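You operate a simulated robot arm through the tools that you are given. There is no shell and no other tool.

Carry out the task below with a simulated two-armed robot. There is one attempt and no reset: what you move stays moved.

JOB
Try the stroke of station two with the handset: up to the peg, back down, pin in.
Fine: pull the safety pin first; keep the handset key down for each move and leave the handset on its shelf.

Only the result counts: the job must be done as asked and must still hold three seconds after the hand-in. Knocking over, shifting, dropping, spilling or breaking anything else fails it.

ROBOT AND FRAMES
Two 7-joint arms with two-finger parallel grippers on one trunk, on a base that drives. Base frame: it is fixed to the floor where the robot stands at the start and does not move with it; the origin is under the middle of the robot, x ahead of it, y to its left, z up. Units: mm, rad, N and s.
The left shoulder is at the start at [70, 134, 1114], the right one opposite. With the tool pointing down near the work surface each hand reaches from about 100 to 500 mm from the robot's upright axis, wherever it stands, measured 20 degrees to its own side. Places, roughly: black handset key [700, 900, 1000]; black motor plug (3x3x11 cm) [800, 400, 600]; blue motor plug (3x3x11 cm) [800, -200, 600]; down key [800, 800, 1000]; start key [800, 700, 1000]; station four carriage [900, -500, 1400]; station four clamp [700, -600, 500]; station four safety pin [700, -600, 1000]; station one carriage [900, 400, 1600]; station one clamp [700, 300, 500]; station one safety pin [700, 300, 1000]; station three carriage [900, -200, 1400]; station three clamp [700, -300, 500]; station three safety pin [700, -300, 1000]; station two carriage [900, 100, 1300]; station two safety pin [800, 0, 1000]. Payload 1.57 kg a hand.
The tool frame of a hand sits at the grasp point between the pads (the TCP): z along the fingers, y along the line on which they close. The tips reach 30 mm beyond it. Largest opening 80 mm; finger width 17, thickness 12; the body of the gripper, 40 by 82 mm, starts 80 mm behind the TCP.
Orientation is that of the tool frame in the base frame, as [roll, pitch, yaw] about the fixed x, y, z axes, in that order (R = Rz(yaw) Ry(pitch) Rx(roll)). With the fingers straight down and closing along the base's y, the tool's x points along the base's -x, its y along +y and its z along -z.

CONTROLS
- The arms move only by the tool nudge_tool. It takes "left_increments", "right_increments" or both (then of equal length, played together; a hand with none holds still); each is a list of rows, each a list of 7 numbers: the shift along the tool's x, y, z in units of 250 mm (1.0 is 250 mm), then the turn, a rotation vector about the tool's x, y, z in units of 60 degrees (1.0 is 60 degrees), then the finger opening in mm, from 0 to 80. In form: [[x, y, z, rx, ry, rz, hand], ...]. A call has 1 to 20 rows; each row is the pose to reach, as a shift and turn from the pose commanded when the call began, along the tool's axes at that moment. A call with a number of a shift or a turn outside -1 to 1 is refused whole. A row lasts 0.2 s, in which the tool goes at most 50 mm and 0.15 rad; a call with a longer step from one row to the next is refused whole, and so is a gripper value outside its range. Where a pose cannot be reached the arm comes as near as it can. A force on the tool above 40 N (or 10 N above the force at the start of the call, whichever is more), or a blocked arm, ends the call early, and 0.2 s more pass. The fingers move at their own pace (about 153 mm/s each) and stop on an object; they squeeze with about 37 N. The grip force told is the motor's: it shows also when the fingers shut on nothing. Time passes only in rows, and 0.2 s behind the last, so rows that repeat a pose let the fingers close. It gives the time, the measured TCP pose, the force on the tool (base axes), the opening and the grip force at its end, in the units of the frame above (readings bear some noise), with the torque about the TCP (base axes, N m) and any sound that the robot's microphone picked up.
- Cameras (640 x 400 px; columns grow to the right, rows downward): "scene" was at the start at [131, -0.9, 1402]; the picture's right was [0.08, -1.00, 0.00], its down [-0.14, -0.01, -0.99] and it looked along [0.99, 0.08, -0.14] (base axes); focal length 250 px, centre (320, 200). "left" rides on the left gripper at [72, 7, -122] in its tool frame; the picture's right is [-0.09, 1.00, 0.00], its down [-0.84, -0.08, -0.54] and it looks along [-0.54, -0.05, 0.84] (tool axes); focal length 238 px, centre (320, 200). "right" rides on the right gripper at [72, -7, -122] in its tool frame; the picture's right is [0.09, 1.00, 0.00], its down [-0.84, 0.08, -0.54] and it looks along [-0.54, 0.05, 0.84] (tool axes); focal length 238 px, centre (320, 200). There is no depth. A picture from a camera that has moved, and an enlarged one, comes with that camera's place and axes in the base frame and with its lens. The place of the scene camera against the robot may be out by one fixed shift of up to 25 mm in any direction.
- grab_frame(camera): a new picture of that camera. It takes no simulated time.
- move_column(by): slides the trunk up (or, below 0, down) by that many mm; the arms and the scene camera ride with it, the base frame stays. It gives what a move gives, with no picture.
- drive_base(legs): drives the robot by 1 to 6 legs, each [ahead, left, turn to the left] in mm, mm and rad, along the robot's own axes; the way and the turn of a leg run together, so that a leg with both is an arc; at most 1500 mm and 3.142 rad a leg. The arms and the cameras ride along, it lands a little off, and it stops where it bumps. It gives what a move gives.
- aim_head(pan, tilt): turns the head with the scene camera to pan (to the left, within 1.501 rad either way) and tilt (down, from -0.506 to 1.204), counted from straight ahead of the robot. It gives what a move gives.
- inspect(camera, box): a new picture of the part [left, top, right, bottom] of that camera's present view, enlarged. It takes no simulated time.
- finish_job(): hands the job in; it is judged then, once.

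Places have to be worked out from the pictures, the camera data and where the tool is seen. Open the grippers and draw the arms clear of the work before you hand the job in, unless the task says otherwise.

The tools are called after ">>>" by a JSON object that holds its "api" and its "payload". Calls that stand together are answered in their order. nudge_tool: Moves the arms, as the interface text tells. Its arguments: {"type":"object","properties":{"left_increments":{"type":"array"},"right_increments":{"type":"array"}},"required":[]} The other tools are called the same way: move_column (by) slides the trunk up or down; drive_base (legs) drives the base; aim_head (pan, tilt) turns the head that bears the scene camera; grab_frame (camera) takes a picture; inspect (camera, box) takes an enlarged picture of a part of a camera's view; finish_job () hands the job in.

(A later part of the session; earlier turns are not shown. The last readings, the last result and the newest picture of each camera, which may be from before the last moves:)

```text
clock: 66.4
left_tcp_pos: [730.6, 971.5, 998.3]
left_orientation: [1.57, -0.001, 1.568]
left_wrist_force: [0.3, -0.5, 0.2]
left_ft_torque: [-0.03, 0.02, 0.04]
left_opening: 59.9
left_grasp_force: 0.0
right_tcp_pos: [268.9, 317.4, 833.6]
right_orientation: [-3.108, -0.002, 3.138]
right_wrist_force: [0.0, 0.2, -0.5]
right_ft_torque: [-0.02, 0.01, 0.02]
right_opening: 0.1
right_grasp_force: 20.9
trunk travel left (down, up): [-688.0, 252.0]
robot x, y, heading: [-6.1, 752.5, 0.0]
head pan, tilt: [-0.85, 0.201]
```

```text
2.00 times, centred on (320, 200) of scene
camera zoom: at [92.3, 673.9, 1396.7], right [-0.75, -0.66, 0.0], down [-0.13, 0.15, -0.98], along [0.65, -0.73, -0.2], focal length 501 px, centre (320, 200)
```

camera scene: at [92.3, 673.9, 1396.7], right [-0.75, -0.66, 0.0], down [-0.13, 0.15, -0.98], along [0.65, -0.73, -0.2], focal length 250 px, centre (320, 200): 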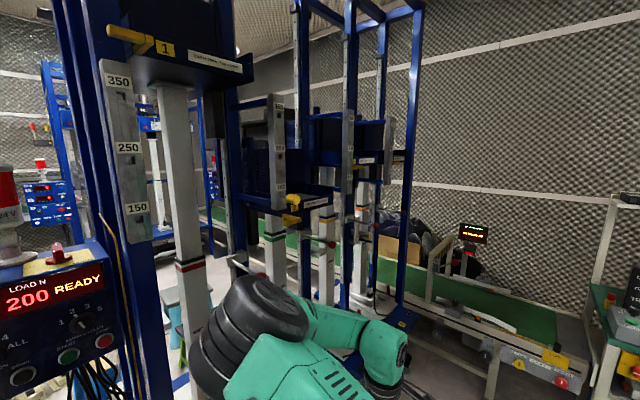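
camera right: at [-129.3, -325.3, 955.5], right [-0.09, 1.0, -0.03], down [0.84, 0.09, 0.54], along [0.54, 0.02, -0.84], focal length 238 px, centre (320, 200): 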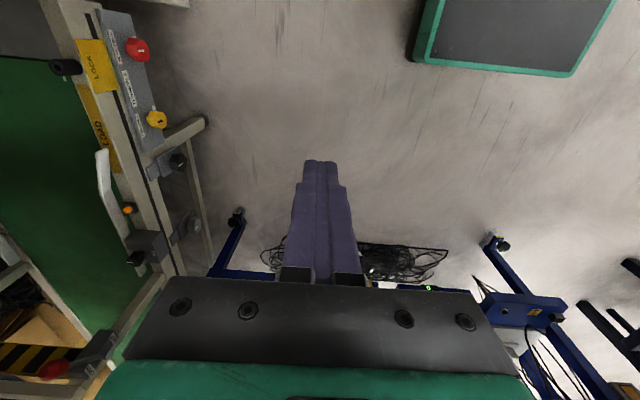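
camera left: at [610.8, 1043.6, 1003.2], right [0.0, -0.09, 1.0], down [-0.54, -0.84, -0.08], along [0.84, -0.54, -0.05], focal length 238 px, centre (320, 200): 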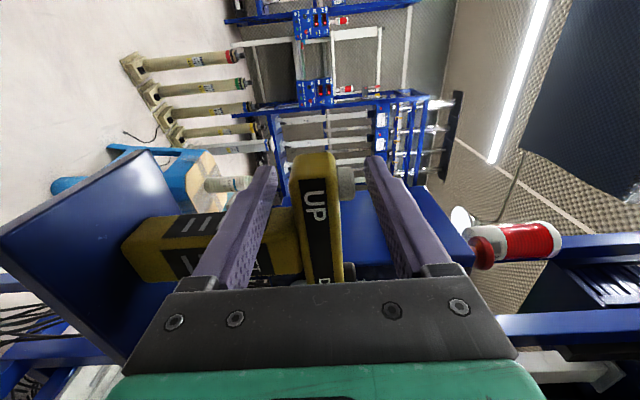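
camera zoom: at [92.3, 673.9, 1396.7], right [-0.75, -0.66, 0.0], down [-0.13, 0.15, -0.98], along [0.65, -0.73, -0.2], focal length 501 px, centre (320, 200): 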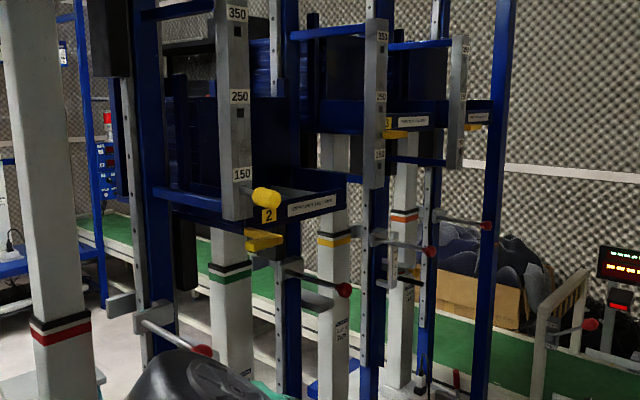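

An excellent view: flag and peg of station two are both visible, as is the panel. I'll take a close-up baseline of flag and peg.

>>> {"api": "inspect", "payload": {"camera": "scene", "box": [255, 160, 345, 250]}}

>>> {"api": "inspect", "payload": {"camera": "scene", "box": [0, 200, 130, 400]}}

```text
4.44 times, centred on (300, 205) of scene
camera zoom: at [92.3, 673.9, 1396.7], right [-0.75, -0.66, 0.0], down [-0.13, 0.15, -0.98], along [0.65, -0.73, -0.2], focal length 1113 px, centre (409, 178)
```

zoom: 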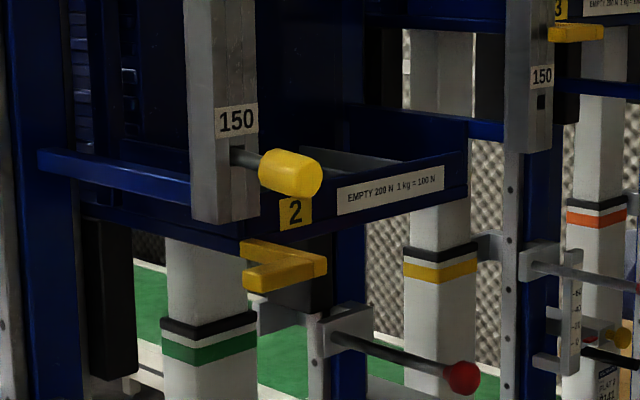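

```text
2.00 times, centred on (65, 300) of scene
camera zoom: at [92.3, 673.9, 1396.7], right [-0.75, -0.66, 0.0], down [-0.13, 0.15, -0.98], along [0.65, -0.73, -0.2], focal length 501 px, centre (830, 0)
```

zoom: 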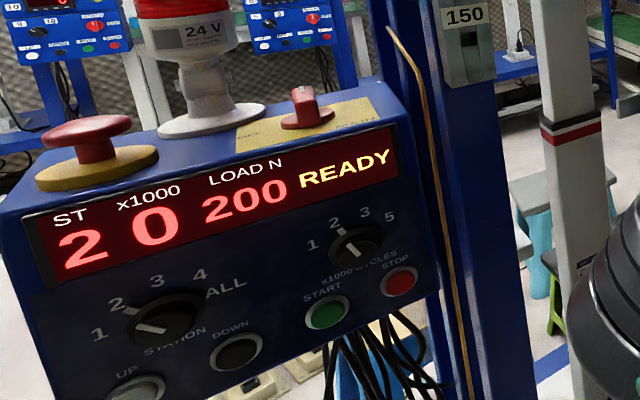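

Ready to press UP: I'll close the fingers on key and crossbar for a short call and keep holding, then check the result.

>>> {"api": "nudge_tool", "payload": {"left_increments": [[0, 0, 0, 0, 0, 0, 44], [0, 0, 0, 0, 0, 0, 24]]}}

>>> {"api": "grab_frame", "payload": {"camera": "scene"}}

>>> {"api": "inspect", "payload": {"camera": "scene", "box": [255, 160, 345, 250]}}

>>> {"api": "grab_frame", "payload": {"camera": "left"}}

```text
clock: 67.0
left_tcp_pos: [732.2, 972.4, 996.5]
left_orientation: [1.572, -0.002, 1.568]
left_wrist_force: [-0.7, -0.3, -0.6]
left_ft_torque: [0.05, 0.01, -0.03]
left_opening: 27.7
left_grasp_force: 36.8
right_tcp_pos: [269.0, 317.3, 833.6]
right_orientation: [-3.11, -0.002, 3.14]
right_wrist_force: [-0.7, -0.9, 0.4]
right_ft_torque: [-0.03, 0.01, -0.04]
right_opening: 0.1
right_grasp_force: 21.3
trunk travel left (down, up): [-688.0, 252.0]
robot x, y, heading: [-8.3, 748.7, 0.002]
head pan, tilt: [-0.85, 0.201]
heard: click
```

```text
taken
camera scene: at [92.8, 674.0, 1396.7], right [-0.75, -0.66, 0.0], down [-0.13, 0.15, -0.98], along [0.65, -0.74, -0.2], focal length 250 px, centre (320, 200)
```

scene: 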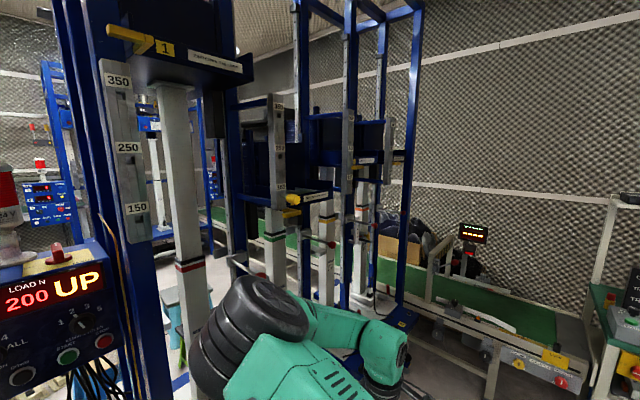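

```text
4.44 times, centred on (300, 205) of scene
camera zoom: at [92.8, 674.0, 1396.7], right [-0.75, -0.66, 0.0], down [-0.13, 0.15, -0.98], along [0.65, -0.74, -0.2], focal length 1113 px, centre (409, 178)
```

zoom: 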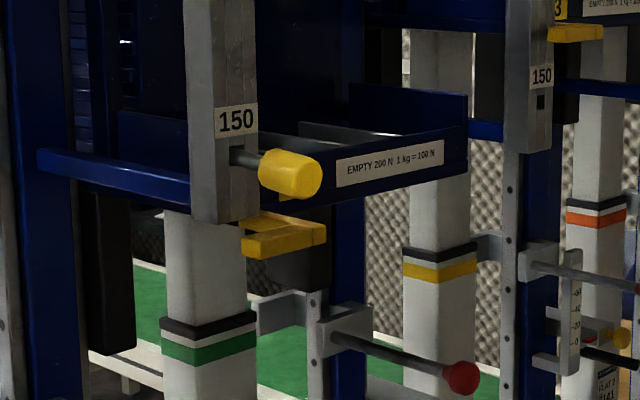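

```text
taken
camera left: at [610.4, 1044.2, 1003.1], right [0.0, -0.09, 1.0], down [-0.54, -0.84, -0.08], along [0.84, -0.54, -0.05], focal length 238 px, centre (320, 200)
```

left: 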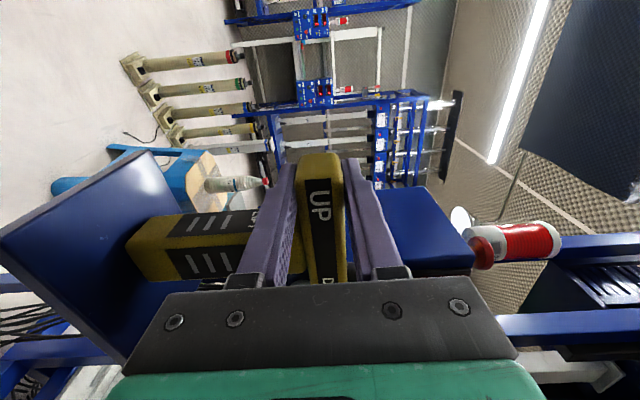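

UP is active: the panel shows "UP" and the carriage has risen about 22 mm, leaving some 20 mm to the peg. I'll keep the key down for one more row and look again.

>>> {"api": "nudge_tool", "payload": {"left_increments": [[0, 0, 0, 0, 0, 0, 24]]}}

>>> {"api": "inspect", "payload": {"camera": "scene", "box": [255, 160, 345, 250]}}

>>> {"api": "grab_frame", "payload": {"camera": "scene"}}

```text
clock: 67.4
left_tcp_pos: [732.7, 972.4, 997.2]
left_orientation: [1.572, 0.0, 1.568]
left_wrist_force: [-0.5, -0.3, -1.2]
left_ft_torque: [0.06, -0.04, -0.03]
left_opening: 27.8
left_grasp_force: 36.8
right_tcp_pos: [269.2, 316.2, 833.5]
right_orientation: [-3.108, -0.003, 3.139]
right_wrist_force: [-0.6, -0.4, 0.0]
right_ft_torque: [0.02, 0.01, -0.01]
right_opening: 0.0
right_grasp_force: 21.5
trunk travel left (down, up): [-688.0, 252.0]
robot x, y, heading: [-7.1, 752.1, 0.004]
head pan, tilt: [-0.85, 0.201]
```

```text
4.44 times, centred on (300, 205) of scene
camera zoom: at [92.7, 673.9, 1396.7], right [-0.75, -0.66, 0.0], down [-0.13, 0.15, -0.98], along [0.65, -0.74, -0.2], focal length 1113 px, centre (409, 178)
```

zoom: 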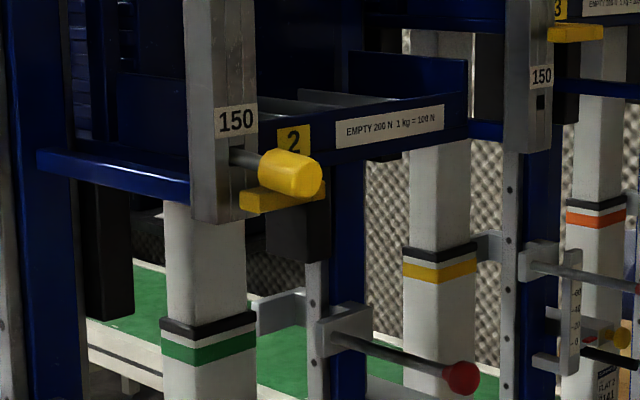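

```text
taken
camera scene: at [92.7, 673.9, 1396.7], right [-0.75, -0.66, 0.0], down [-0.13, 0.15, -0.98], along [0.65, -0.74, -0.2], focal length 250 px, centre (320, 200)
```

scene: 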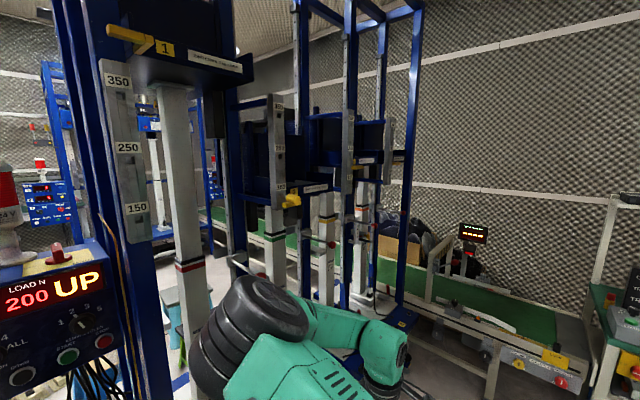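

Another ~31 mm up; the flag is now right beneath the peg. I'll take a sharper zoom to judge the remaining gap before going on.

>>> {"api": "inspect", "payload": {"camera": "scene", "box": [280, 180, 310, 220]}}

>>> {"api": "inspect", "payload": {"camera": "scene", "box": [0, 240, 130, 340]}}

```text
10.00 times, centred on (295, 200) of scene
camera zoom: at [92.7, 673.9, 1396.7], right [-0.75, -0.66, 0.0], down [-0.13, 0.15, -0.98], along [0.65, -0.74, -0.2], focal length 2504 px, centre (570, 200)
```

zoom: 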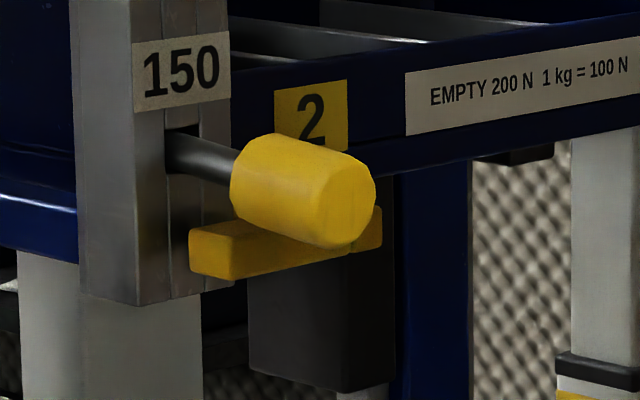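

```text
4.00 times, centred on (65, 290) of scene
camera zoom: at [92.7, 673.9, 1396.7], right [-0.75, -0.66, 0.0], down [-0.13, 0.15, -0.98], along [0.65, -0.74, -0.2], focal length 1002 px, centre (1340, -160)
```

zoom: 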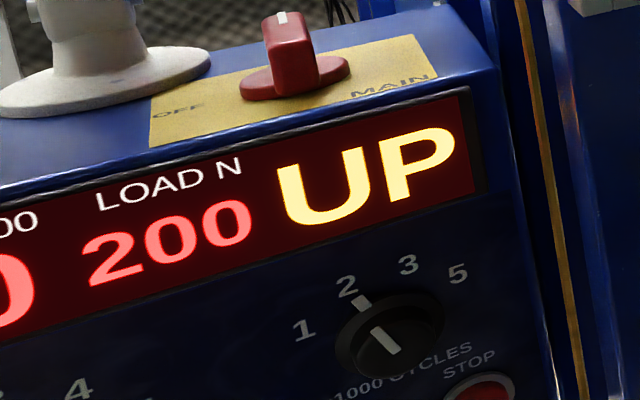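

By my triangulation the flag's top (z≈1261) is about at the underside of the peg handle (z≈1259±4). Pictures cost no time, so I'll zoom much closer on the contact while the key is held.

>>> {"api": "inspect", "payload": {"camera": "scene", "box": [284, 192, 304, 208]}}

>>> {"api": "inspect", "payload": {"camera": "right", "box": [0, 0, 640, 400]}}

```text
16.00 times, centred on (294, 200) of scene
camera zoom: at [92.7, 673.9, 1396.7], right [-0.75, -0.66, 0.0], down [-0.13, 0.15, -0.98], along [0.65, -0.74, -0.2], focal length 4006 px, centre (736, 200)
```

zoom: 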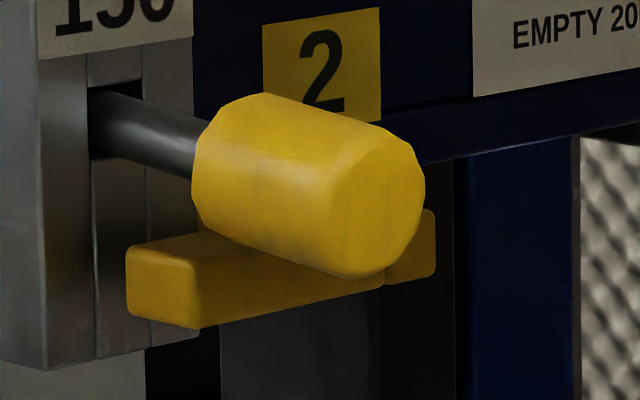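

```text
1.00 times, centred on (320, 200) of right (not enlarged: the box is as wide or as high as the picture)
camera zoom: at [197.9, 313.7, 956.4], right [-0.09, 1.0, -0.03], down [0.84, 0.09, 0.54], along [0.54, 0.02, -0.84], focal length 238 px, centre (320, 200)
```

zoom: 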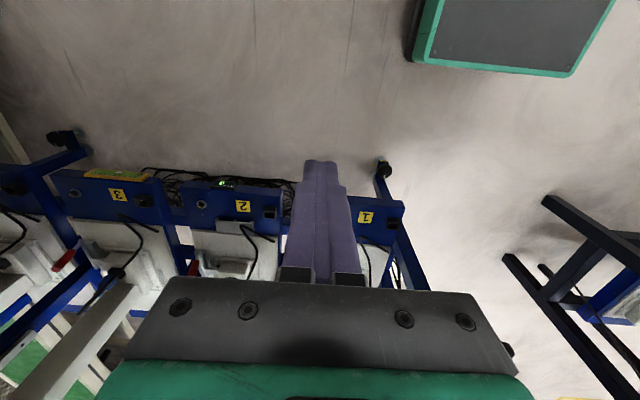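

At 16× the flag's top sits right at the peg's underside – it is up at the peg. I'll release the key now by opening the fingers in place.

>>> {"api": "nudge_tool", "payload": {"left_increments": [[0, 0, 0, 0, 0, 0, 60]]}}

>>> {"api": "inspect", "payload": {"camera": "scene", "box": [284, 192, 304, 208]}}

>>> {"api": "grab_frame", "payload": {"camera": "scene"}}

>>> {"api": "grab_frame", "payload": {"camera": "left"}}

```text
clock: 67.8
left_tcp_pos: [731.8, 971.4, 998.9]
left_orientation: [1.567, -0.001, 1.568]
left_wrist_force: [0.3, 0.7, 0.2]
left_ft_torque: [-0.03, 0.02, 0.01]
left_opening: 60.1
left_grasp_force: 0.0
right_tcp_pos: [269.4, 317.1, 832.9]
right_orientation: [-3.111, -0.001, 3.14]
right_wrist_force: [-0.4, -0.9, -0.7]
right_ft_torque: [0.01, 0.0, 0.0]
right_opening: 0.0
right_grasp_force: 21.7
trunk travel left (down, up): [-688.0, 252.0]
robot x, y, heading: [-6.3, 753.4, -0.001]
head pan, tilt: [-0.85, 0.201]
```

```text
16.00 times, centred on (294, 200) of scene
camera zoom: at [92.3, 673.8, 1396.8], right [-0.75, -0.66, 0.0], down [-0.13, 0.15, -0.98], along [0.65, -0.74, -0.2], focal length 4006 px, centre (736, 200)
```

zoom: 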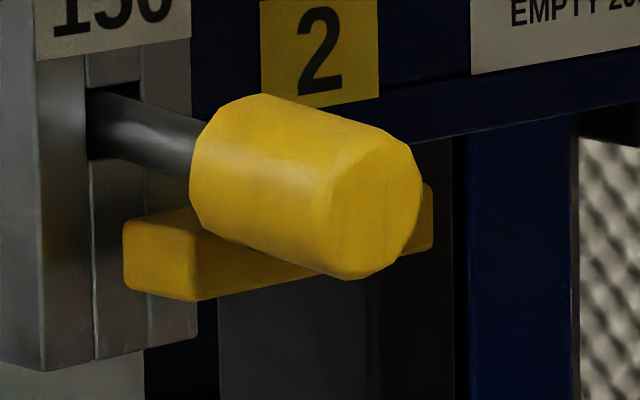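

```text
taken
camera scene: at [92.3, 673.8, 1396.8], right [-0.75, -0.66, 0.0], down [-0.13, 0.15, -0.98], along [0.65, -0.74, -0.2], focal length 250 px, centre (320, 200)
```

scene: 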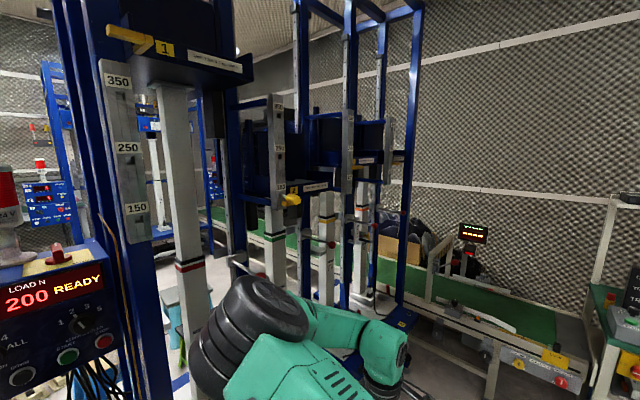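

```text
taken
camera left: at [610.1, 1044.1, 1003.8], right [0.0, -0.09, 1.0], down [-0.54, -0.84, -0.08], along [0.84, -0.54, -0.05], focal length 238 px, centre (320, 200)
```

left: 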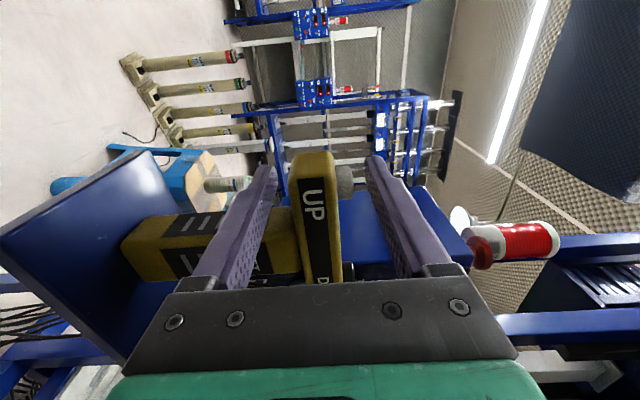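

The carriage crept about 5 mm more and stopped on release (panel READY). Now I see the flag passes behind the handle, under the peg's thin rod, with roughly 8 mm still to go. I'll press UP again in one short jog.

>>> {"api": "nudge_tool", "payload": {"left_increments": [[0, 0, 0, 0, 0, 0, 24], [0, 0, 0, 0, 0, 0, 24]]}}

>>> {"api": "inspect", "payload": {"camera": "scene", "box": [284, 188, 304, 204]}}

>>> {"api": "grab_frame", "payload": {"camera": "scene"}}

```text
clock: 68.4
left_tcp_pos: [731.5, 971.4, 996.6]
left_orientation: [1.571, -0.001, 1.569]
left_wrist_force: [-0.2, 0.2, -1.7]
left_ft_torque: [0.05, 0.03, -0.01]
left_opening: 27.9
left_grasp_force: 36.6
right_tcp_pos: [270.8, 316.9, 832.6]
right_orientation: [-3.107, -0.002, 3.139]
right_wrist_force: [-1.1, 0.4, 0.0]
right_ft_torque: [0.0, -0.02, -0.02]
right_opening: 0.1
right_grasp_force: 21.6
trunk travel left (down, up): [-688.0, 252.0]
robot x, y, heading: [-9.2, 751.7, 0.001]
head pan, tilt: [-0.85, 0.201]
heard: click
```

```text
16.00 times, centred on (294, 196) of scene
camera zoom: at [92.6, 673.9, 1396.7], right [-0.75, -0.66, 0.0], down [-0.13, 0.15, -0.98], along [0.65, -0.74, -0.2], focal length 4006 px, centre (736, 264)
```

zoom: 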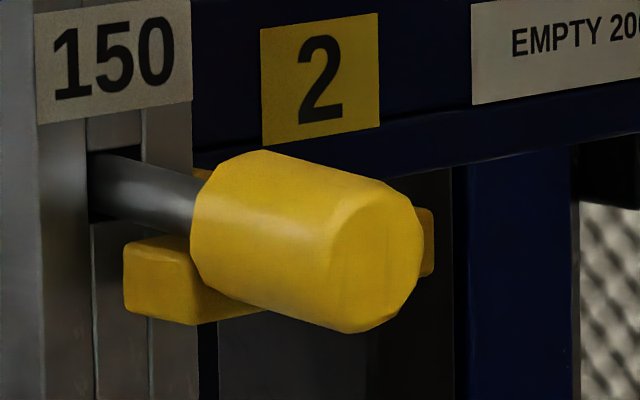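

```text
taken
camera scene: at [92.6, 673.9, 1396.7], right [-0.75, -0.66, 0.0], down [-0.13, 0.15, -0.98], along [0.65, -0.74, -0.2], focal length 250 px, centre (320, 200)
```

scene: 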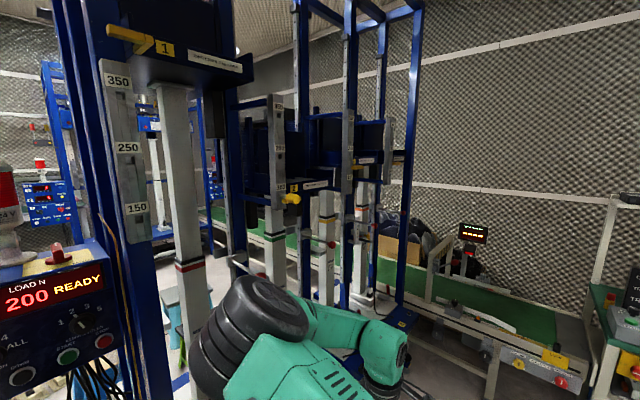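

The flag now touches the peg's rod: it moved only 7.5 mm while the key was held, and the panel returned to READY with the key still down. The lift stopped itself at the peg. I'll release, back out, and shift over to the DOWN key.

>>> {"api": "nudge_tool", "payload": {"left_increments": [[0, 0, 0, 0, 0, 0, 60], [0, 0, 0, 0, 0, 0, 60], [0, 0, -0.1, 0, 0, 0, 60], [0, 0, -0.2, 0, 0, 0, 60], [0, 0, -0.3, 0, 0, 0, 60], [0, 0, -0.36, 0, 0, 0, 60]]}}

>>> {"api": "grab_frame", "payload": {"camera": "left"}}

>>> {"api": "inspect", "payload": {"camera": "scene", "box": [284, 188, 304, 204]}}

```text
clock: 69.8
left_tcp_pos: [641.7, 973.0, 999.4]
left_orientation: [1.571, 0.0, 1.569]
left_wrist_force: [1.0, -1.5, 0.3]
left_ft_torque: [0.0, -0.02, -0.03]
left_opening: 60.0
left_grasp_force: 0.0
right_tcp_pos: [268.7, 317.4, 833.5]
right_orientation: [-3.109, -0.003, 3.14]
right_wrist_force: [-0.1, 0.0, 0.6]
right_ft_torque: [0.0, -0.01, 0.05]
right_opening: 0.2
right_grasp_force: 21.4
trunk travel left (down, up): [-688.0, 252.0]
robot x, y, heading: [-7.2, 749.0, 0.005]
head pan, tilt: [-0.85, 0.201]
```

```text
taken
camera left: at [519.7, 1044.8, 1004.4], right [0.0, -0.09, 1.0], down [-0.54, -0.84, -0.08], along [0.84, -0.54, -0.05], focal length 238 px, centre (320, 200)
```

left: 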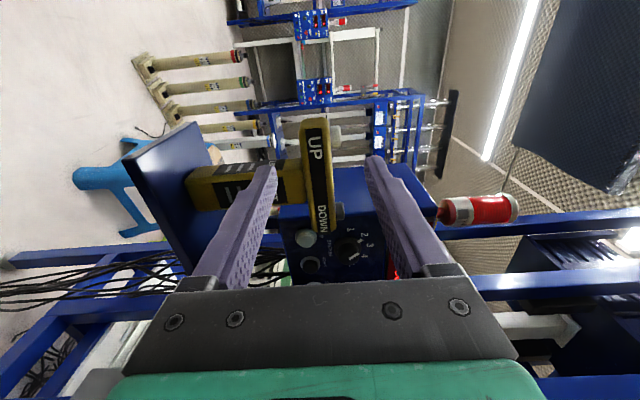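

```text
16.00 times, centred on (294, 196) of scene
camera zoom: at [91.6, 674.0, 1396.8], right [-0.75, -0.66, 0.0], down [-0.13, 0.15, -0.98], along [0.65, -0.74, -0.2], focal length 4006 px, centre (736, 264)
```

zoom: 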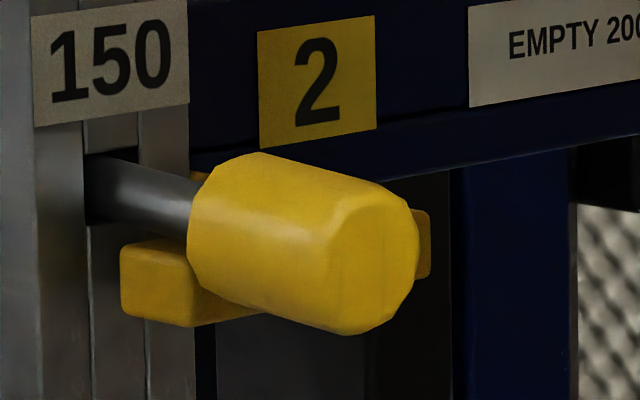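

The carriage stays at the peg and the handset is undisturbed. I'll shift 86 mm to the right (tool -x) to align with the DOWN key and check before going in.

>>> {"api": "nudge_tool", "payload": {"left_increments": [[-0.1, 0, 0, 0, 0, 0, 60], [-0.2, 0, 0, 0, 0, 0, 60], [-0.3, 0, 0, 0, 0, 0, 60], [-0.344, 0, 0, 0, 0, 0, 60]]}}

>>> {"api": "inspect", "payload": {"camera": "left", "box": [160, 80, 400, 240]}}

>>> {"api": "grab_frame", "payload": {"camera": "left"}}

```text
clock: 70.8
left_tcp_pos: [641.6, 884.1, 998.4]
left_orientation: [1.569, 0.0, 1.57]
left_wrist_force: [0.3, -0.2, -1.0]
left_ft_torque: [0.0, -0.02, -0.01]
left_opening: 59.8
left_grasp_force: 0.1
right_tcp_pos: [268.9, 316.7, 834.1]
right_orientation: [-3.108, -0.002, 3.141]
right_wrist_force: [0.3, -0.5, -0.5]
right_ft_torque: [0.02, -0.01, -0.02]
right_opening: 0.0
right_grasp_force: 21.0
trunk travel left (down, up): [-688.0, 252.0]
robot x, y, heading: [-12.5, 751.4, -0.002]
head pan, tilt: [-0.85, 0.201]
```

```text
2.50 times, centred on (280, 160) of left
camera zoom: at [520.9, 957.1, 1003.8], right [0.0, -0.09, 1.0], down [-0.54, -0.84, -0.08], along [0.84, -0.54, -0.05], focal length 596 px, centre (420, 300)
```

zoom: 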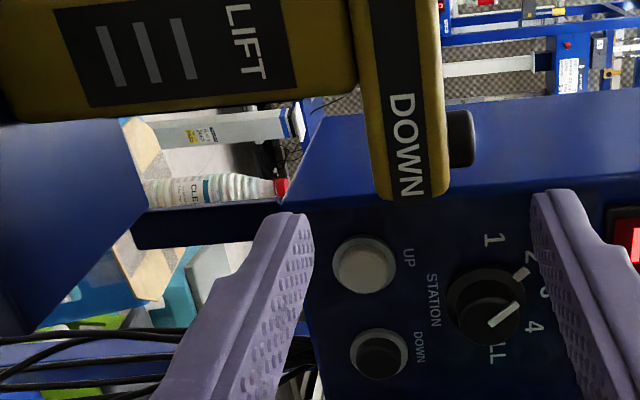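

```text
taken
camera left: at [520.9, 957.1, 1003.8], right [0.0, -0.09, 1.0], down [-0.54, -0.84, -0.08], along [0.84, -0.54, -0.05], focal length 238 px, centre (320, 200)
```

left: 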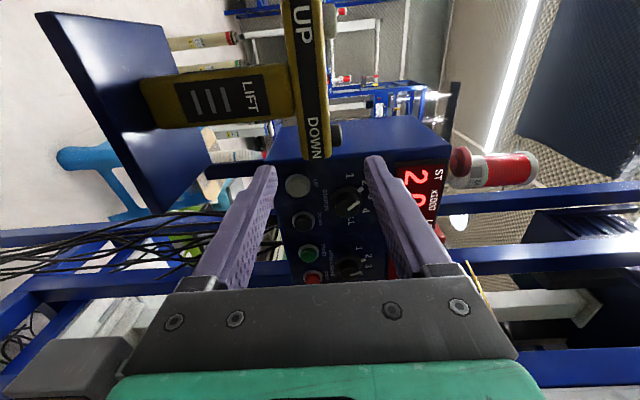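

The DOWN key is confirmed at about (736, 887, 1017), and the panel is clear to the side. I'll slide in around the DOWN end, still open.

>>> {"api": "nudge_tool", "payload": {"left_increments": [[0.01, 0, 0.07, 0, 0, 0, 60], [0.01, 0, 0.14, 0, 0, 0, 60], [0.01, 0, 0.21, 0, 0, 0, 60], [0.01, 0, 0.29, 0, 0, 0, 60], [0.01, 0, 0.357, 0, 0, 0, 60]]}}

>>> {"api": "grab_frame", "payload": {"camera": "left"}}

>>> {"api": "inspect", "payload": {"camera": "scene", "box": [230, 140, 370, 280]}}

```text
clock: 72.0
left_tcp_pos: [730.1, 888.2, 998.3]
left_orientation: [1.571, 0.0, 1.571]
left_wrist_force: [0.3, -0.2, -0.8]
left_ft_torque: [-0.01, 0.03, 0.0]
left_opening: 60.1
left_grasp_force: 0.0
right_tcp_pos: [269.7, 316.8, 834.5]
right_orientation: [-3.111, -0.003, 3.14]
right_wrist_force: [-0.5, -0.1, 0.2]
right_ft_torque: [0.01, -0.03, -0.01]
right_opening: 0.0
right_grasp_force: 21.1
trunk travel left (down, up): [-688.0, 252.0]
robot x, y, heading: [-8.6, 750.5, -0.002]
head pan, tilt: [-0.85, 0.201]
```

```text
taken
camera left: at [608.5, 960.5, 1004.3], right [0.0, -0.09, 1.0], down [-0.54, -0.84, -0.08], along [0.84, -0.54, -0.05], focal length 238 px, centre (320, 200)
```

left: 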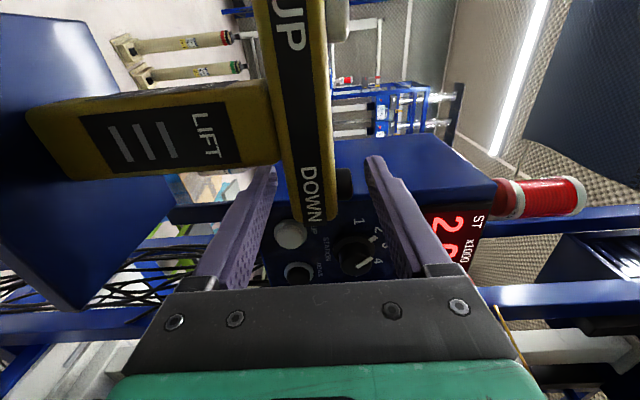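

```text
2.86 times, centred on (300, 210) of scene
camera zoom: at [92.7, 673.6, 1396.7], right [-0.75, -0.66, 0.0], down [-0.13, 0.15, -0.98], along [0.65, -0.73, -0.2], focal length 715 px, centre (377, 171)
```

zoom: 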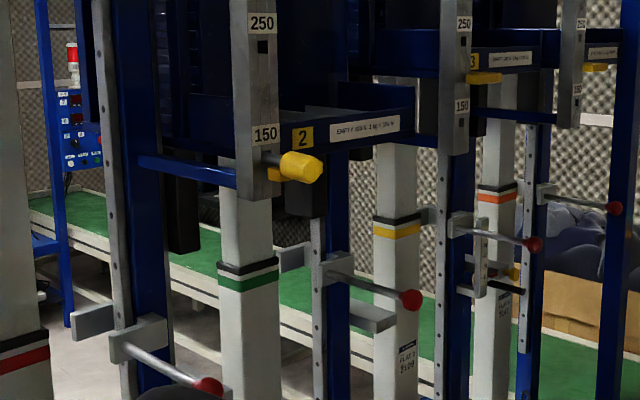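

Aligned with the DOWN key between the fingers. I'll press DOWN and hold, watching the carriage after a short call.

>>> {"api": "nudge_tool", "payload": {"left_increments": [[0, 0, 0, 0, 0, 0, 44], [0, 0, 0, 0, 0, 0, 24]]}}

>>> {"api": "inspect", "payload": {"camera": "scene", "box": [255, 160, 345, 250]}}

>>> {"api": "grab_frame", "payload": {"camera": "scene"}}

>>> {"api": "grab_frame", "payload": {"camera": "left"}}

```text
clock: 72.6
left_tcp_pos: [729.6, 888.0, 998.3]
left_orientation: [1.571, 0.0, 1.57]
left_wrist_force: [0.2, -0.6, -1.9]
left_ft_torque: [-0.07, 0.0, 0.02]
left_opening: 27.8
left_grasp_force: 36.9
right_tcp_pos: [269.4, 317.4, 834.9]
right_orientation: [-3.109, -0.004, 3.14]
right_wrist_force: [-0.3, -0.4, -0.4]
right_ft_torque: [0.02, 0.01, -0.01]
right_opening: 0.0
right_grasp_force: 21.2
trunk travel left (down, up): [-688.0, 252.0]
robot x, y, heading: [-8.6, 750.6, 0.005]
head pan, tilt: [-0.85, 0.201]
heard: click
```

```text
4.44 times, centred on (300, 205) of scene
camera zoom: at [92.7, 673.9, 1396.7], right [-0.75, -0.66, 0.0], down [-0.13, 0.15, -0.98], along [0.65, -0.74, -0.2], focal length 1113 px, centre (409, 178)
```

zoom: 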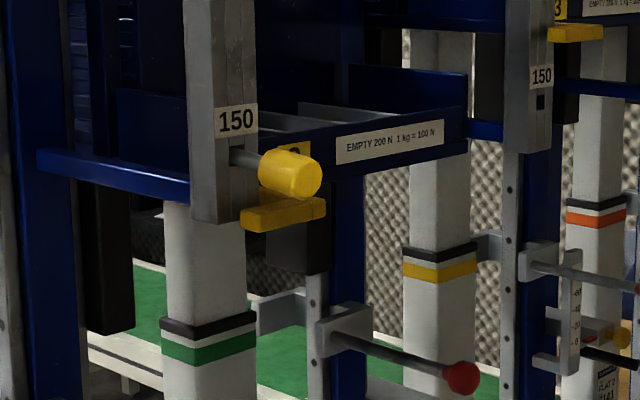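

```text
taken
camera scene: at [92.7, 673.9, 1396.7], right [-0.75, -0.66, 0.0], down [-0.13, 0.15, -0.98], along [0.65, -0.74, -0.2], focal length 250 px, centre (320, 200)
```

scene: 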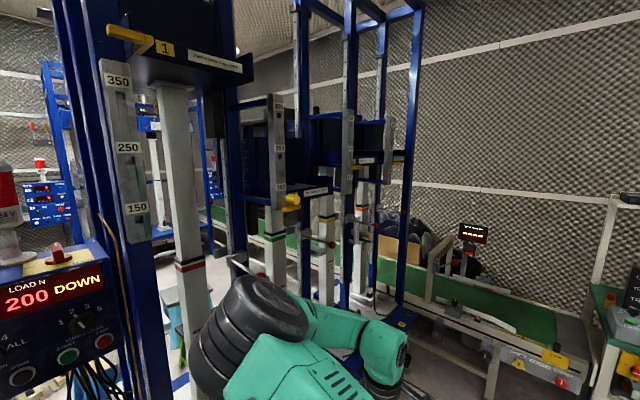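

```text
taken
camera left: at [608.4, 960.7, 1004.0], right [0.0, -0.09, 1.0], down [-0.54, -0.84, -0.08], along [0.84, -0.54, -0.05], focal length 238 px, centre (320, 200)
```

left: 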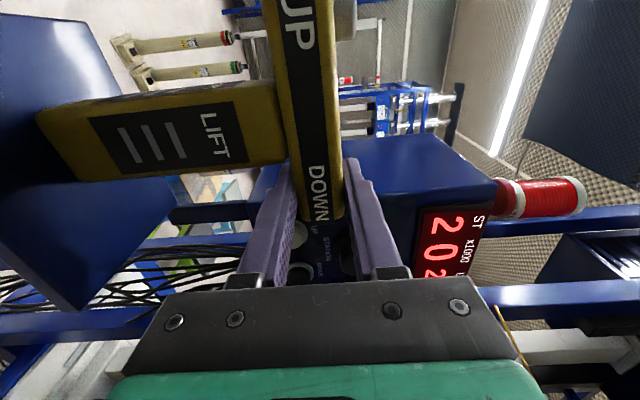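

DOWN is running. The handset seems to have shifted slightly in the grip, so I'll check how it sits on its shelf before time passes.

>>> {"api": "inspect", "payload": {"camera": "left", "box": [0, 0, 360, 230]}}

```text
1.74 times, centred on (180, 115) of left
camera zoom: at [608.4, 960.7, 1004.0], right [0.0, -0.09, 1.0], down [-0.54, -0.84, -0.08], along [0.84, -0.54, -0.05], focal length 414 px, centre (564, 348)
```

zoom: 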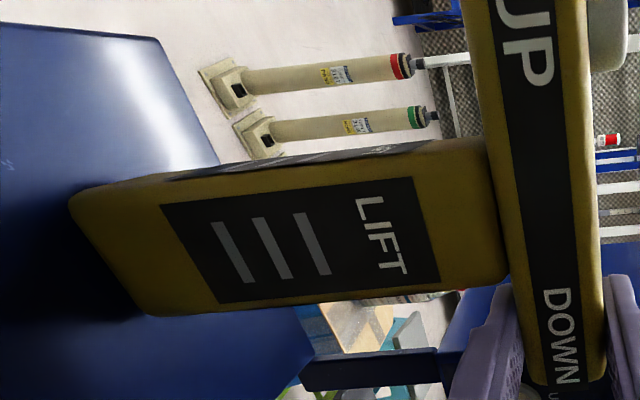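

The handset hangs a few mm up in the grip (wrist force shows ~1.5 N). I'll keep DOWN pressed and lower the hand 3 mm so the handset sits back on the shelf; about 36 mm of descent remain.

>>> {"api": "nudge_tool", "payload": {"left_increments": [[0, -0.012, 0, 0, 0, 0, 24]]}}

>>> {"api": "inspect", "payload": {"camera": "scene", "box": [255, 160, 345, 250]}}

>>> {"api": "grab_frame", "payload": {"camera": "left"}}

>>> {"api": "inspect", "payload": {"camera": "scene", "box": [0, 240, 130, 340]}}

```text
clock: 73.0
left_tcp_pos: [729.3, 888.4, 995.1]
left_orientation: [1.571, -0.001, 1.571]
left_wrist_force: [0.2, -0.2, -1.7]
left_ft_torque: [-0.03, -0.01, -0.01]
left_opening: 27.6
left_grasp_force: 37.0
right_tcp_pos: [269.0, 316.8, 833.2]
right_orientation: [-3.108, -0.003, 3.14]
right_wrist_force: [-0.4, 0.5, 0.6]
right_ft_torque: [0.03, 0.0, -0.01]
right_opening: 0.1
right_grasp_force: 21.3
trunk travel left (down, up): [-688.0, 252.0]
robot x, y, heading: [-8.8, 752.7, -0.002]
head pan, tilt: [-0.85, 0.201]
```

```text
4.44 times, centred on (300, 205) of scene
camera zoom: at [92.7, 673.9, 1396.7], right [-0.75, -0.66, 0.0], down [-0.13, 0.15, -0.98], along [0.65, -0.74, -0.2], focal length 1113 px, centre (409, 178)
```

zoom: 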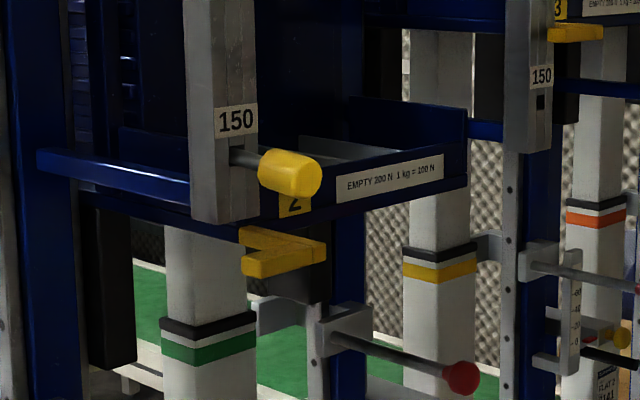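

```text
taken
camera left: at [608.1, 960.8, 1000.7], right [0.0, -0.09, 1.0], down [-0.54, -0.84, -0.08], along [0.84, -0.54, -0.05], focal length 238 px, centre (320, 200)
```

left: 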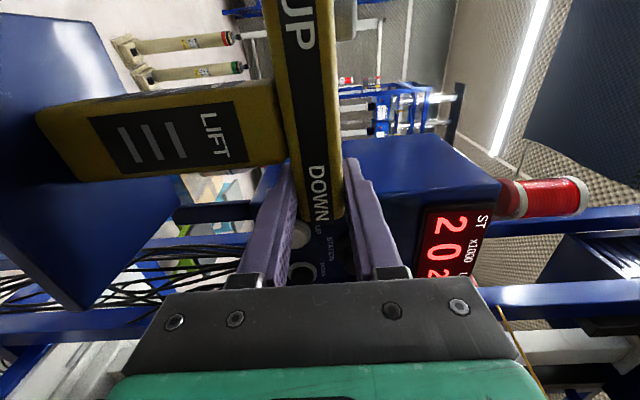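

```text
4.00 times, centred on (65, 290) of scene
camera zoom: at [92.7, 673.9, 1396.7], right [-0.75, -0.66, 0.0], down [-0.13, 0.15, -0.98], along [0.65, -0.74, -0.2], focal length 1002 px, centre (1340, -160)
```

zoom: 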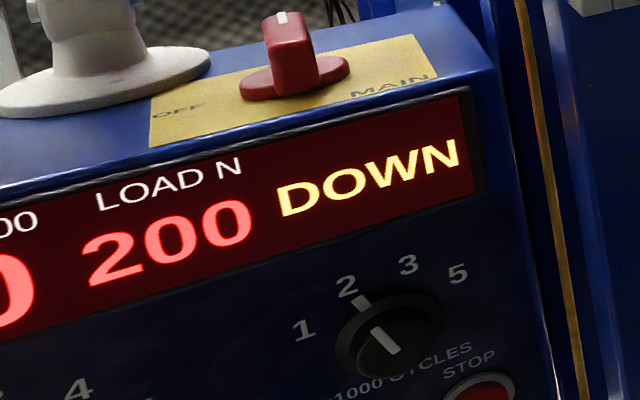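

About 9 mm remain and DOWN still runs. I'll hold one more row, lowering the hand another 1.5 mm, expecting the lift to stop itself at the bottom as it did at the peg.

>>> {"api": "nudge_tool", "payload": {"left_increments": [[0, -0.006, 0, 0, 0, 0, 24]]}}

>>> {"api": "inspect", "payload": {"camera": "scene", "box": [255, 160, 345, 250]}}

>>> {"api": "inspect", "payload": {"camera": "scene", "box": [0, 240, 130, 340]}}

>>> {"api": "grab_frame", "payload": {"camera": "left"}}

```text
clock: 73.4
left_tcp_pos: [729.5, 888.6, 994.6]
left_orientation: [1.569, 0.001, 1.569]
left_wrist_force: [0.1, 0.4, 0.5]
left_ft_torque: [0.17, -0.08, -0.01]
left_opening: 27.7
left_grasp_force: 37.2
right_tcp_pos: [268.8, 317.2, 834.8]
right_orientation: [-3.11, 0.0, 3.138]
right_wrist_force: [-0.9, 1.3, -1.0]
right_ft_torque: [-0.02, 0.02, -0.03]
right_opening: 0.0
right_grasp_force: 21.3
trunk travel left (down, up): [-688.0, 252.0]
robot x, y, heading: [-11.2, 754.4, -0.003]
head pan, tilt: [-0.85, 0.201]
```

```text
4.44 times, centred on (300, 205) of scene
camera zoom: at [92.0, 673.9, 1396.8], right [-0.75, -0.66, 0.0], down [-0.13, 0.15, -0.98], along [0.65, -0.74, -0.2], focal length 1113 px, centre (409, 178)
```

zoom: 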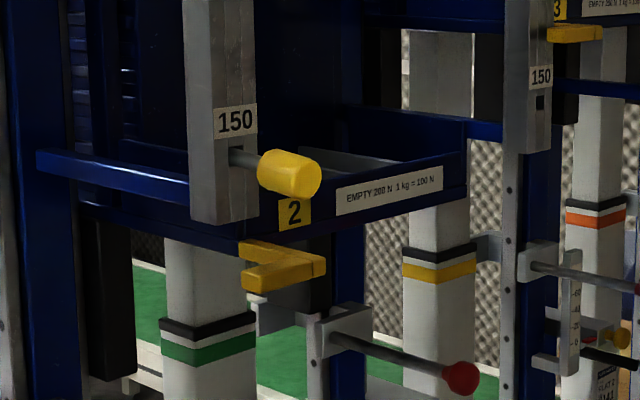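

```text
4.00 times, centred on (65, 290) of scene
camera zoom: at [92.0, 673.9, 1396.8], right [-0.75, -0.66, 0.0], down [-0.13, 0.15, -0.98], along [0.65, -0.74, -0.2], focal length 1002 px, centre (1340, -160)
```

zoom: 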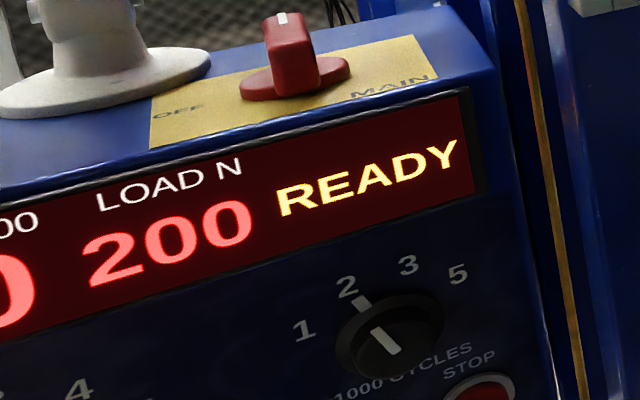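

```text
taken
camera left: at [607.7, 960.2, 1000.2], right [0.0, -0.09, 1.0], down [-0.54, -0.84, -0.08], along [0.84, -0.54, -0.05], focal length 238 px, centre (320, 200)
```

left: 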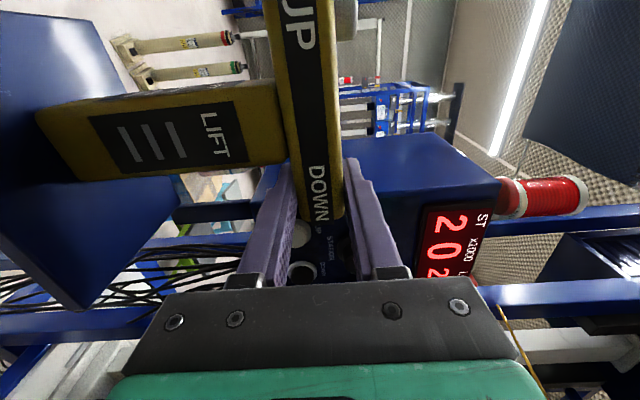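

The carriage is back at its start position and the panel shows READY while the key is still down; the handset is resting on its shelf again. I'll release and back the hand out.

>>> {"api": "nudge_tool", "payload": {"left_increments": [[0, 0, 0, 0, 0, 0, 34], [0, 0.004, 0, 0, 0, 0, 46], [0, 0.01, 0, 0, 0, 0, 60], [0, 0.01, -0.08, 0, 0, 0, 60], [0, 0.01, -0.16, 0, 0, 0, 60], [0, 0.01, -0.24, 0, 0, 0, 60], [0, 0.01, -0.32, 0, 0, 0, 60], [0, 0.01, -0.4, 0, 0, 0, 60]]}}

>>> {"api": "grab_frame", "payload": {"camera": "left"}}

>>> {"api": "grab_frame", "payload": {"camera": "scene"}}

```text
clock: 75.2
left_tcp_pos: [629.6, 888.6, 996.6]
left_orientation: [1.57, -0.001, 1.569]
left_wrist_force: [-0.1, 0.1, 1.1]
left_ft_torque: [0.0, 0.03, -0.02]
left_opening: 60.3
left_grasp_force: 0.1
right_tcp_pos: [268.9, 317.6, 833.7]
right_orientation: [-3.109, 0.0, 3.139]
right_wrist_force: [-0.8, -0.4, -1.2]
right_ft_torque: [-0.01, 0.0, -0.01]
right_opening: 0.1
right_grasp_force: 21.2
trunk travel left (down, up): [-688.0, 252.0]
robot x, y, heading: [-7.1, 753.9, -0.002]
head pan, tilt: [-0.85, 0.201]
```

```text
taken
camera left: at [508.7, 960.8, 1001.7], right [0.0, -0.09, 1.0], down [-0.54, -0.84, -0.08], along [0.84, -0.54, -0.05], focal length 238 px, centre (320, 200)
```

left: 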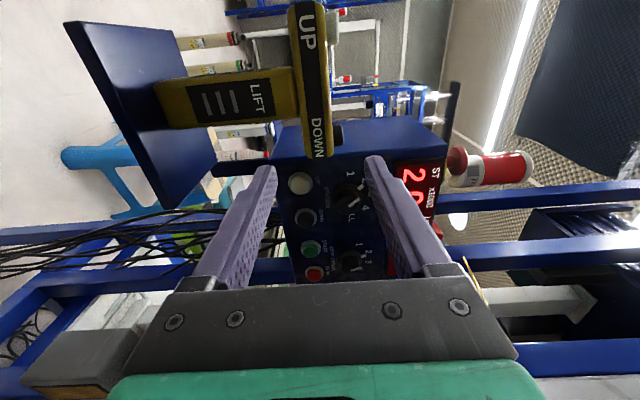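

```text
taken
camera scene: at [91.5, 674.0, 1396.8], right [-0.75, -0.66, 0.0], down [-0.13, 0.15, -0.98], along [0.65, -0.74, -0.2], focal length 250 px, centre (320, 200)
```

scene: 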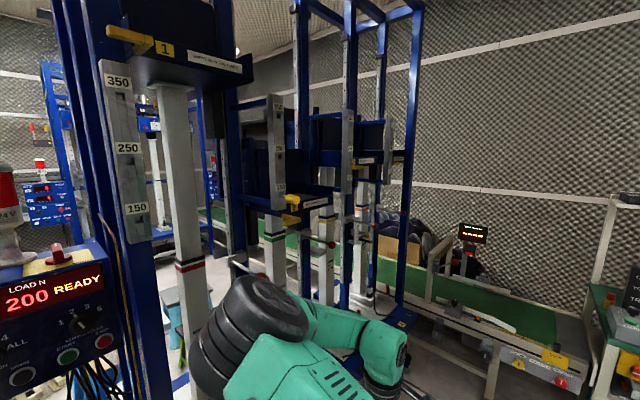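

Handset standing on its shelf, carriage down, panel READY. Next comes the pin. I'll back away from the handset and roll the left hand back.

>>> {"api": "drive_base", "payload": {"legs": [[-330, 0, 0]]}}

>>> {"api": "nudge_tool", "payload": {"left_increments": [[0, 0, 0, 0, 0, -0.125, 60], [0, 0, 0, 0, 0, -0.25, 60], [0, 0, 0, 0, 0, -0.375, 60], [0, 0, 0, 0, 0, -0.5, 60], [0, 0, 0, 0, 0, -0.625, 60], [0, 0, 0, 0, 0, -0.75, 60], [0, 0, 0, 0, 0, -0.875, 60], [0, 0, 0, 0, 0, -1.0, 60]]}}

>>> {"api": "nudge_tool", "payload": {"left_increments": [[0, 0, 0, 0, 0, -0.125, 40], [0, 0, 0, 0, 0, -0.25, 20], [0, 0, 0, 0, 0, -0.375, 0], [0, 0, 0, 0, 0, -0.5, 0]]}}

>>> {"api": "aim_head", "payload": {"pan": 0.1, "tilt": 0.35}}

>>> {"api": "grab_frame", "payload": {"camera": "scene"}}

```text
clock: 77.3
left_tcp_pos: [304.4, 887.1, 995.4]
left_orientation: [1.57, 0.001, 1.572]
left_wrist_force: [0.0, 0.2, 0.1]
left_ft_torque: [0.0, 0.0, -0.02]
left_opening: 60.2
left_grasp_force: 0.2
right_tcp_pos: [-57.6, 316.3, 833.8]
right_orientation: [-3.11, -0.001, 3.138]
right_wrist_force: [-0.7, -0.5, 0.1]
right_ft_torque: [0.02, 0.01, 0.02]
right_opening: 0.0
right_grasp_force: 21.4
trunk travel left (down, up): [-688.0, 252.0]
robot x, y, heading: [-334.9, 751.2, 0.003]
head pan, tilt: [-0.85, 0.201]
```

```text
clock: 79.2
left_tcp_pos: [304.7, 887.2, 994.7]
left_orientation: [1.57, 1.047, 1.57]
left_wrist_force: [0.2, -0.2, -0.2]
left_ft_torque: [-0.02, 0.01, 0.02]
left_opening: 60.1
left_grasp_force: 0.0
right_tcp_pos: [-56.7, 316.2, 832.8]
right_orientation: [-3.11, -0.001, 3.139]
right_wrist_force: [0.3, 1.3, -0.2]
right_ft_torque: [0.0, 0.0, -0.01]
right_opening: 0.1
right_grasp_force: 20.8
trunk travel left (down, up): [-688.0, 252.0]
robot x, y, heading: [-332.6, 753.8, 0.005]
head pan, tilt: [-0.85, 0.201]
```

```text
clock: 80.2
left_tcp_pos: [303.4, 928.7, 978.9]
left_orientation: [1.658, 1.416, 1.698]
left_wrist_force: [-0.6, -0.4, -0.6]
left_ft_torque: [0.01, 0.01, -0.01]
left_opening: 0.3
left_grasp_force: 20.7
right_tcp_pos: [-56.9, 316.8, 834.5]
right_orientation: [-3.11, -0.002, 3.138]
right_wrist_force: [-1.4, -0.9, -0.2]
right_ft_torque: [0.0, 0.03, -0.01]
right_opening: 0.1
right_grasp_force: 21.4
trunk travel left (down, up): [-688.0, 252.0]
robot x, y, heading: [-330.2, 751.6, 0.003]
head pan, tilt: [-0.85, 0.201]
stopped in row 4 (left hand): the arm was blocked; the commanded pose is now the measured one
```

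```text
clock: 81.5
left_tcp_pos: [304.3, 930.2, 980.3]
left_orientation: [1.657, 1.416, 1.695]
left_wrist_force: [-0.3, 0.1, -0.8]
left_ft_torque: [-0.03, 0.01, -0.01]
left_opening: 0.3
left_grasp_force: 21.1
right_tcp_pos: [-57.1, 315.9, 832.7]
right_orientation: [-3.107, -0.002, 3.139]
right_wrist_force: [0.5, 0.4, -0.6]
right_ft_torque: [-0.01, 0.01, 0.01]
right_opening: 0.0
right_grasp_force: 21.1
trunk travel left (down, up): [-688.0, 252.0]
robot x, y, heading: [-335.6, 752.2, -0.0]
head pan, tilt: [0.099, 0.351]
```

```text
taken
camera scene: at [-203.0, 752.5, 1382.7], right [0.1, -0.99, 0.0], down [-0.34, -0.03, -0.94], along [0.93, 0.09, -0.34], focal length 250 px, centre (320, 200)
```

scene: 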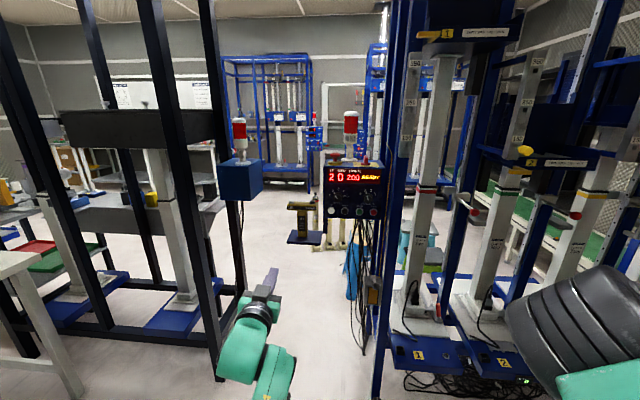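

The left wrist met a joint limit near the end of the roll, but nothing is touched. I'll raise the left hand and fold it back to pointing down.

>>> {"api": "nudge_tool", "payload": {"left_increments": [[-0.1, 0, 0, 0, 0, 0, 0], [-0.2, 0, 0, 0, 0, 0, 0], [-0.3, 0, 0, 0, 0, 0, 0], [-0.4, 0, 0, 0, 0, 0.06, 0]]}}

>>> {"api": "nudge_tool", "payload": {"left_increments": [[-0.05, 0, -0.06, 0, 0.125, 0, 0], [-0.1, 0, -0.12, 0, 0.25, 0, 0], [-0.15, 0, -0.18, 0, 0.375, 0, 0], [-0.2, 0, -0.24, 0, 0.5, 0, 0], [-0.25, 0, -0.3, 0, 0.625, 0, 0], [-0.3, 0, -0.36, 0, 0.75, 0, 0], [-0.35, 0, -0.42, 0, 0.875, 0, 0], [-0.4, 0, -0.48, 0, 1.0, 0, 0]]}}

>>> {"api": "grab_frame", "payload": {"camera": "scene"}}

```text
clock: 82.5
left_tcp_pos: [305.4, 911.5, 1079.0]
left_orientation: [1.632, 1.355, 1.669]
left_wrist_force: [0.2, 0.4, 0.3]
left_ft_torque: [-0.03, -0.04, -0.01]
left_opening: 0.0
left_grasp_force: 21.3
right_tcp_pos: [-57.2, 316.2, 834.0]
right_orientation: [-3.11, -0.003, 3.139]
right_wrist_force: [-0.7, 0.7, -0.3]
right_ft_torque: [-0.02, 0.02, 0.0]
right_opening: 0.1
right_grasp_force: 21.4
trunk travel left (down, up): [-688.0, 252.0]
robot x, y, heading: [-334.4, 750.1, 0.002]
head pan, tilt: [0.099, 0.351]
```

```text
clock: 84.2
left_tcp_pos: [251.9, 897.7, 1180.0]
left_orientation: [2.895, 0.496, 3.058]
left_wrist_force: [-0.4, -0.3, -0.5]
left_ft_torque: [0.01, -0.02, -0.02]
left_opening: 0.0
left_grasp_force: 21.3
left hand out of reach, approached as far as the arm can: row 7, 8
right_tcp_pos: [-56.8, 316.7, 834.4]
right_orientation: [-3.109, 0.001, 3.141]
right_wrist_force: [0.2, 0.0, -0.9]
right_ft_torque: [-0.03, -0.01, 0.02]
right_opening: 0.0
right_grasp_force: 21.2
trunk travel left (down, up): [-688.0, 252.0]
robot x, y, heading: [-335.1, 752.9, 0.001]
head pan, tilt: [0.099, 0.351]
```

```text
taken
camera scene: at [-203.4, 752.4, 1382.7], right [0.1, -0.99, 0.0], down [-0.34, -0.03, -0.94], along [0.93, 0.1, -0.34], focal length 250 px, centre (320, 200)
```

scene: 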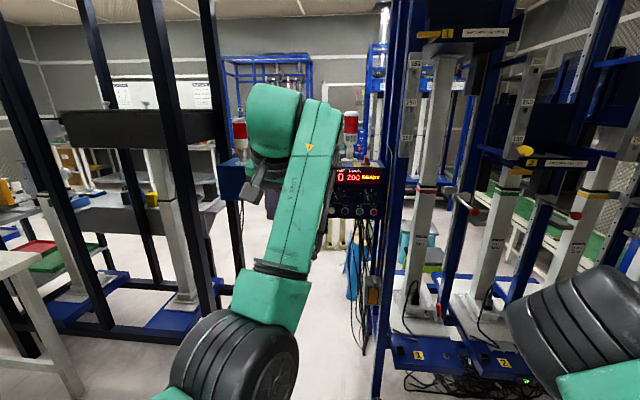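

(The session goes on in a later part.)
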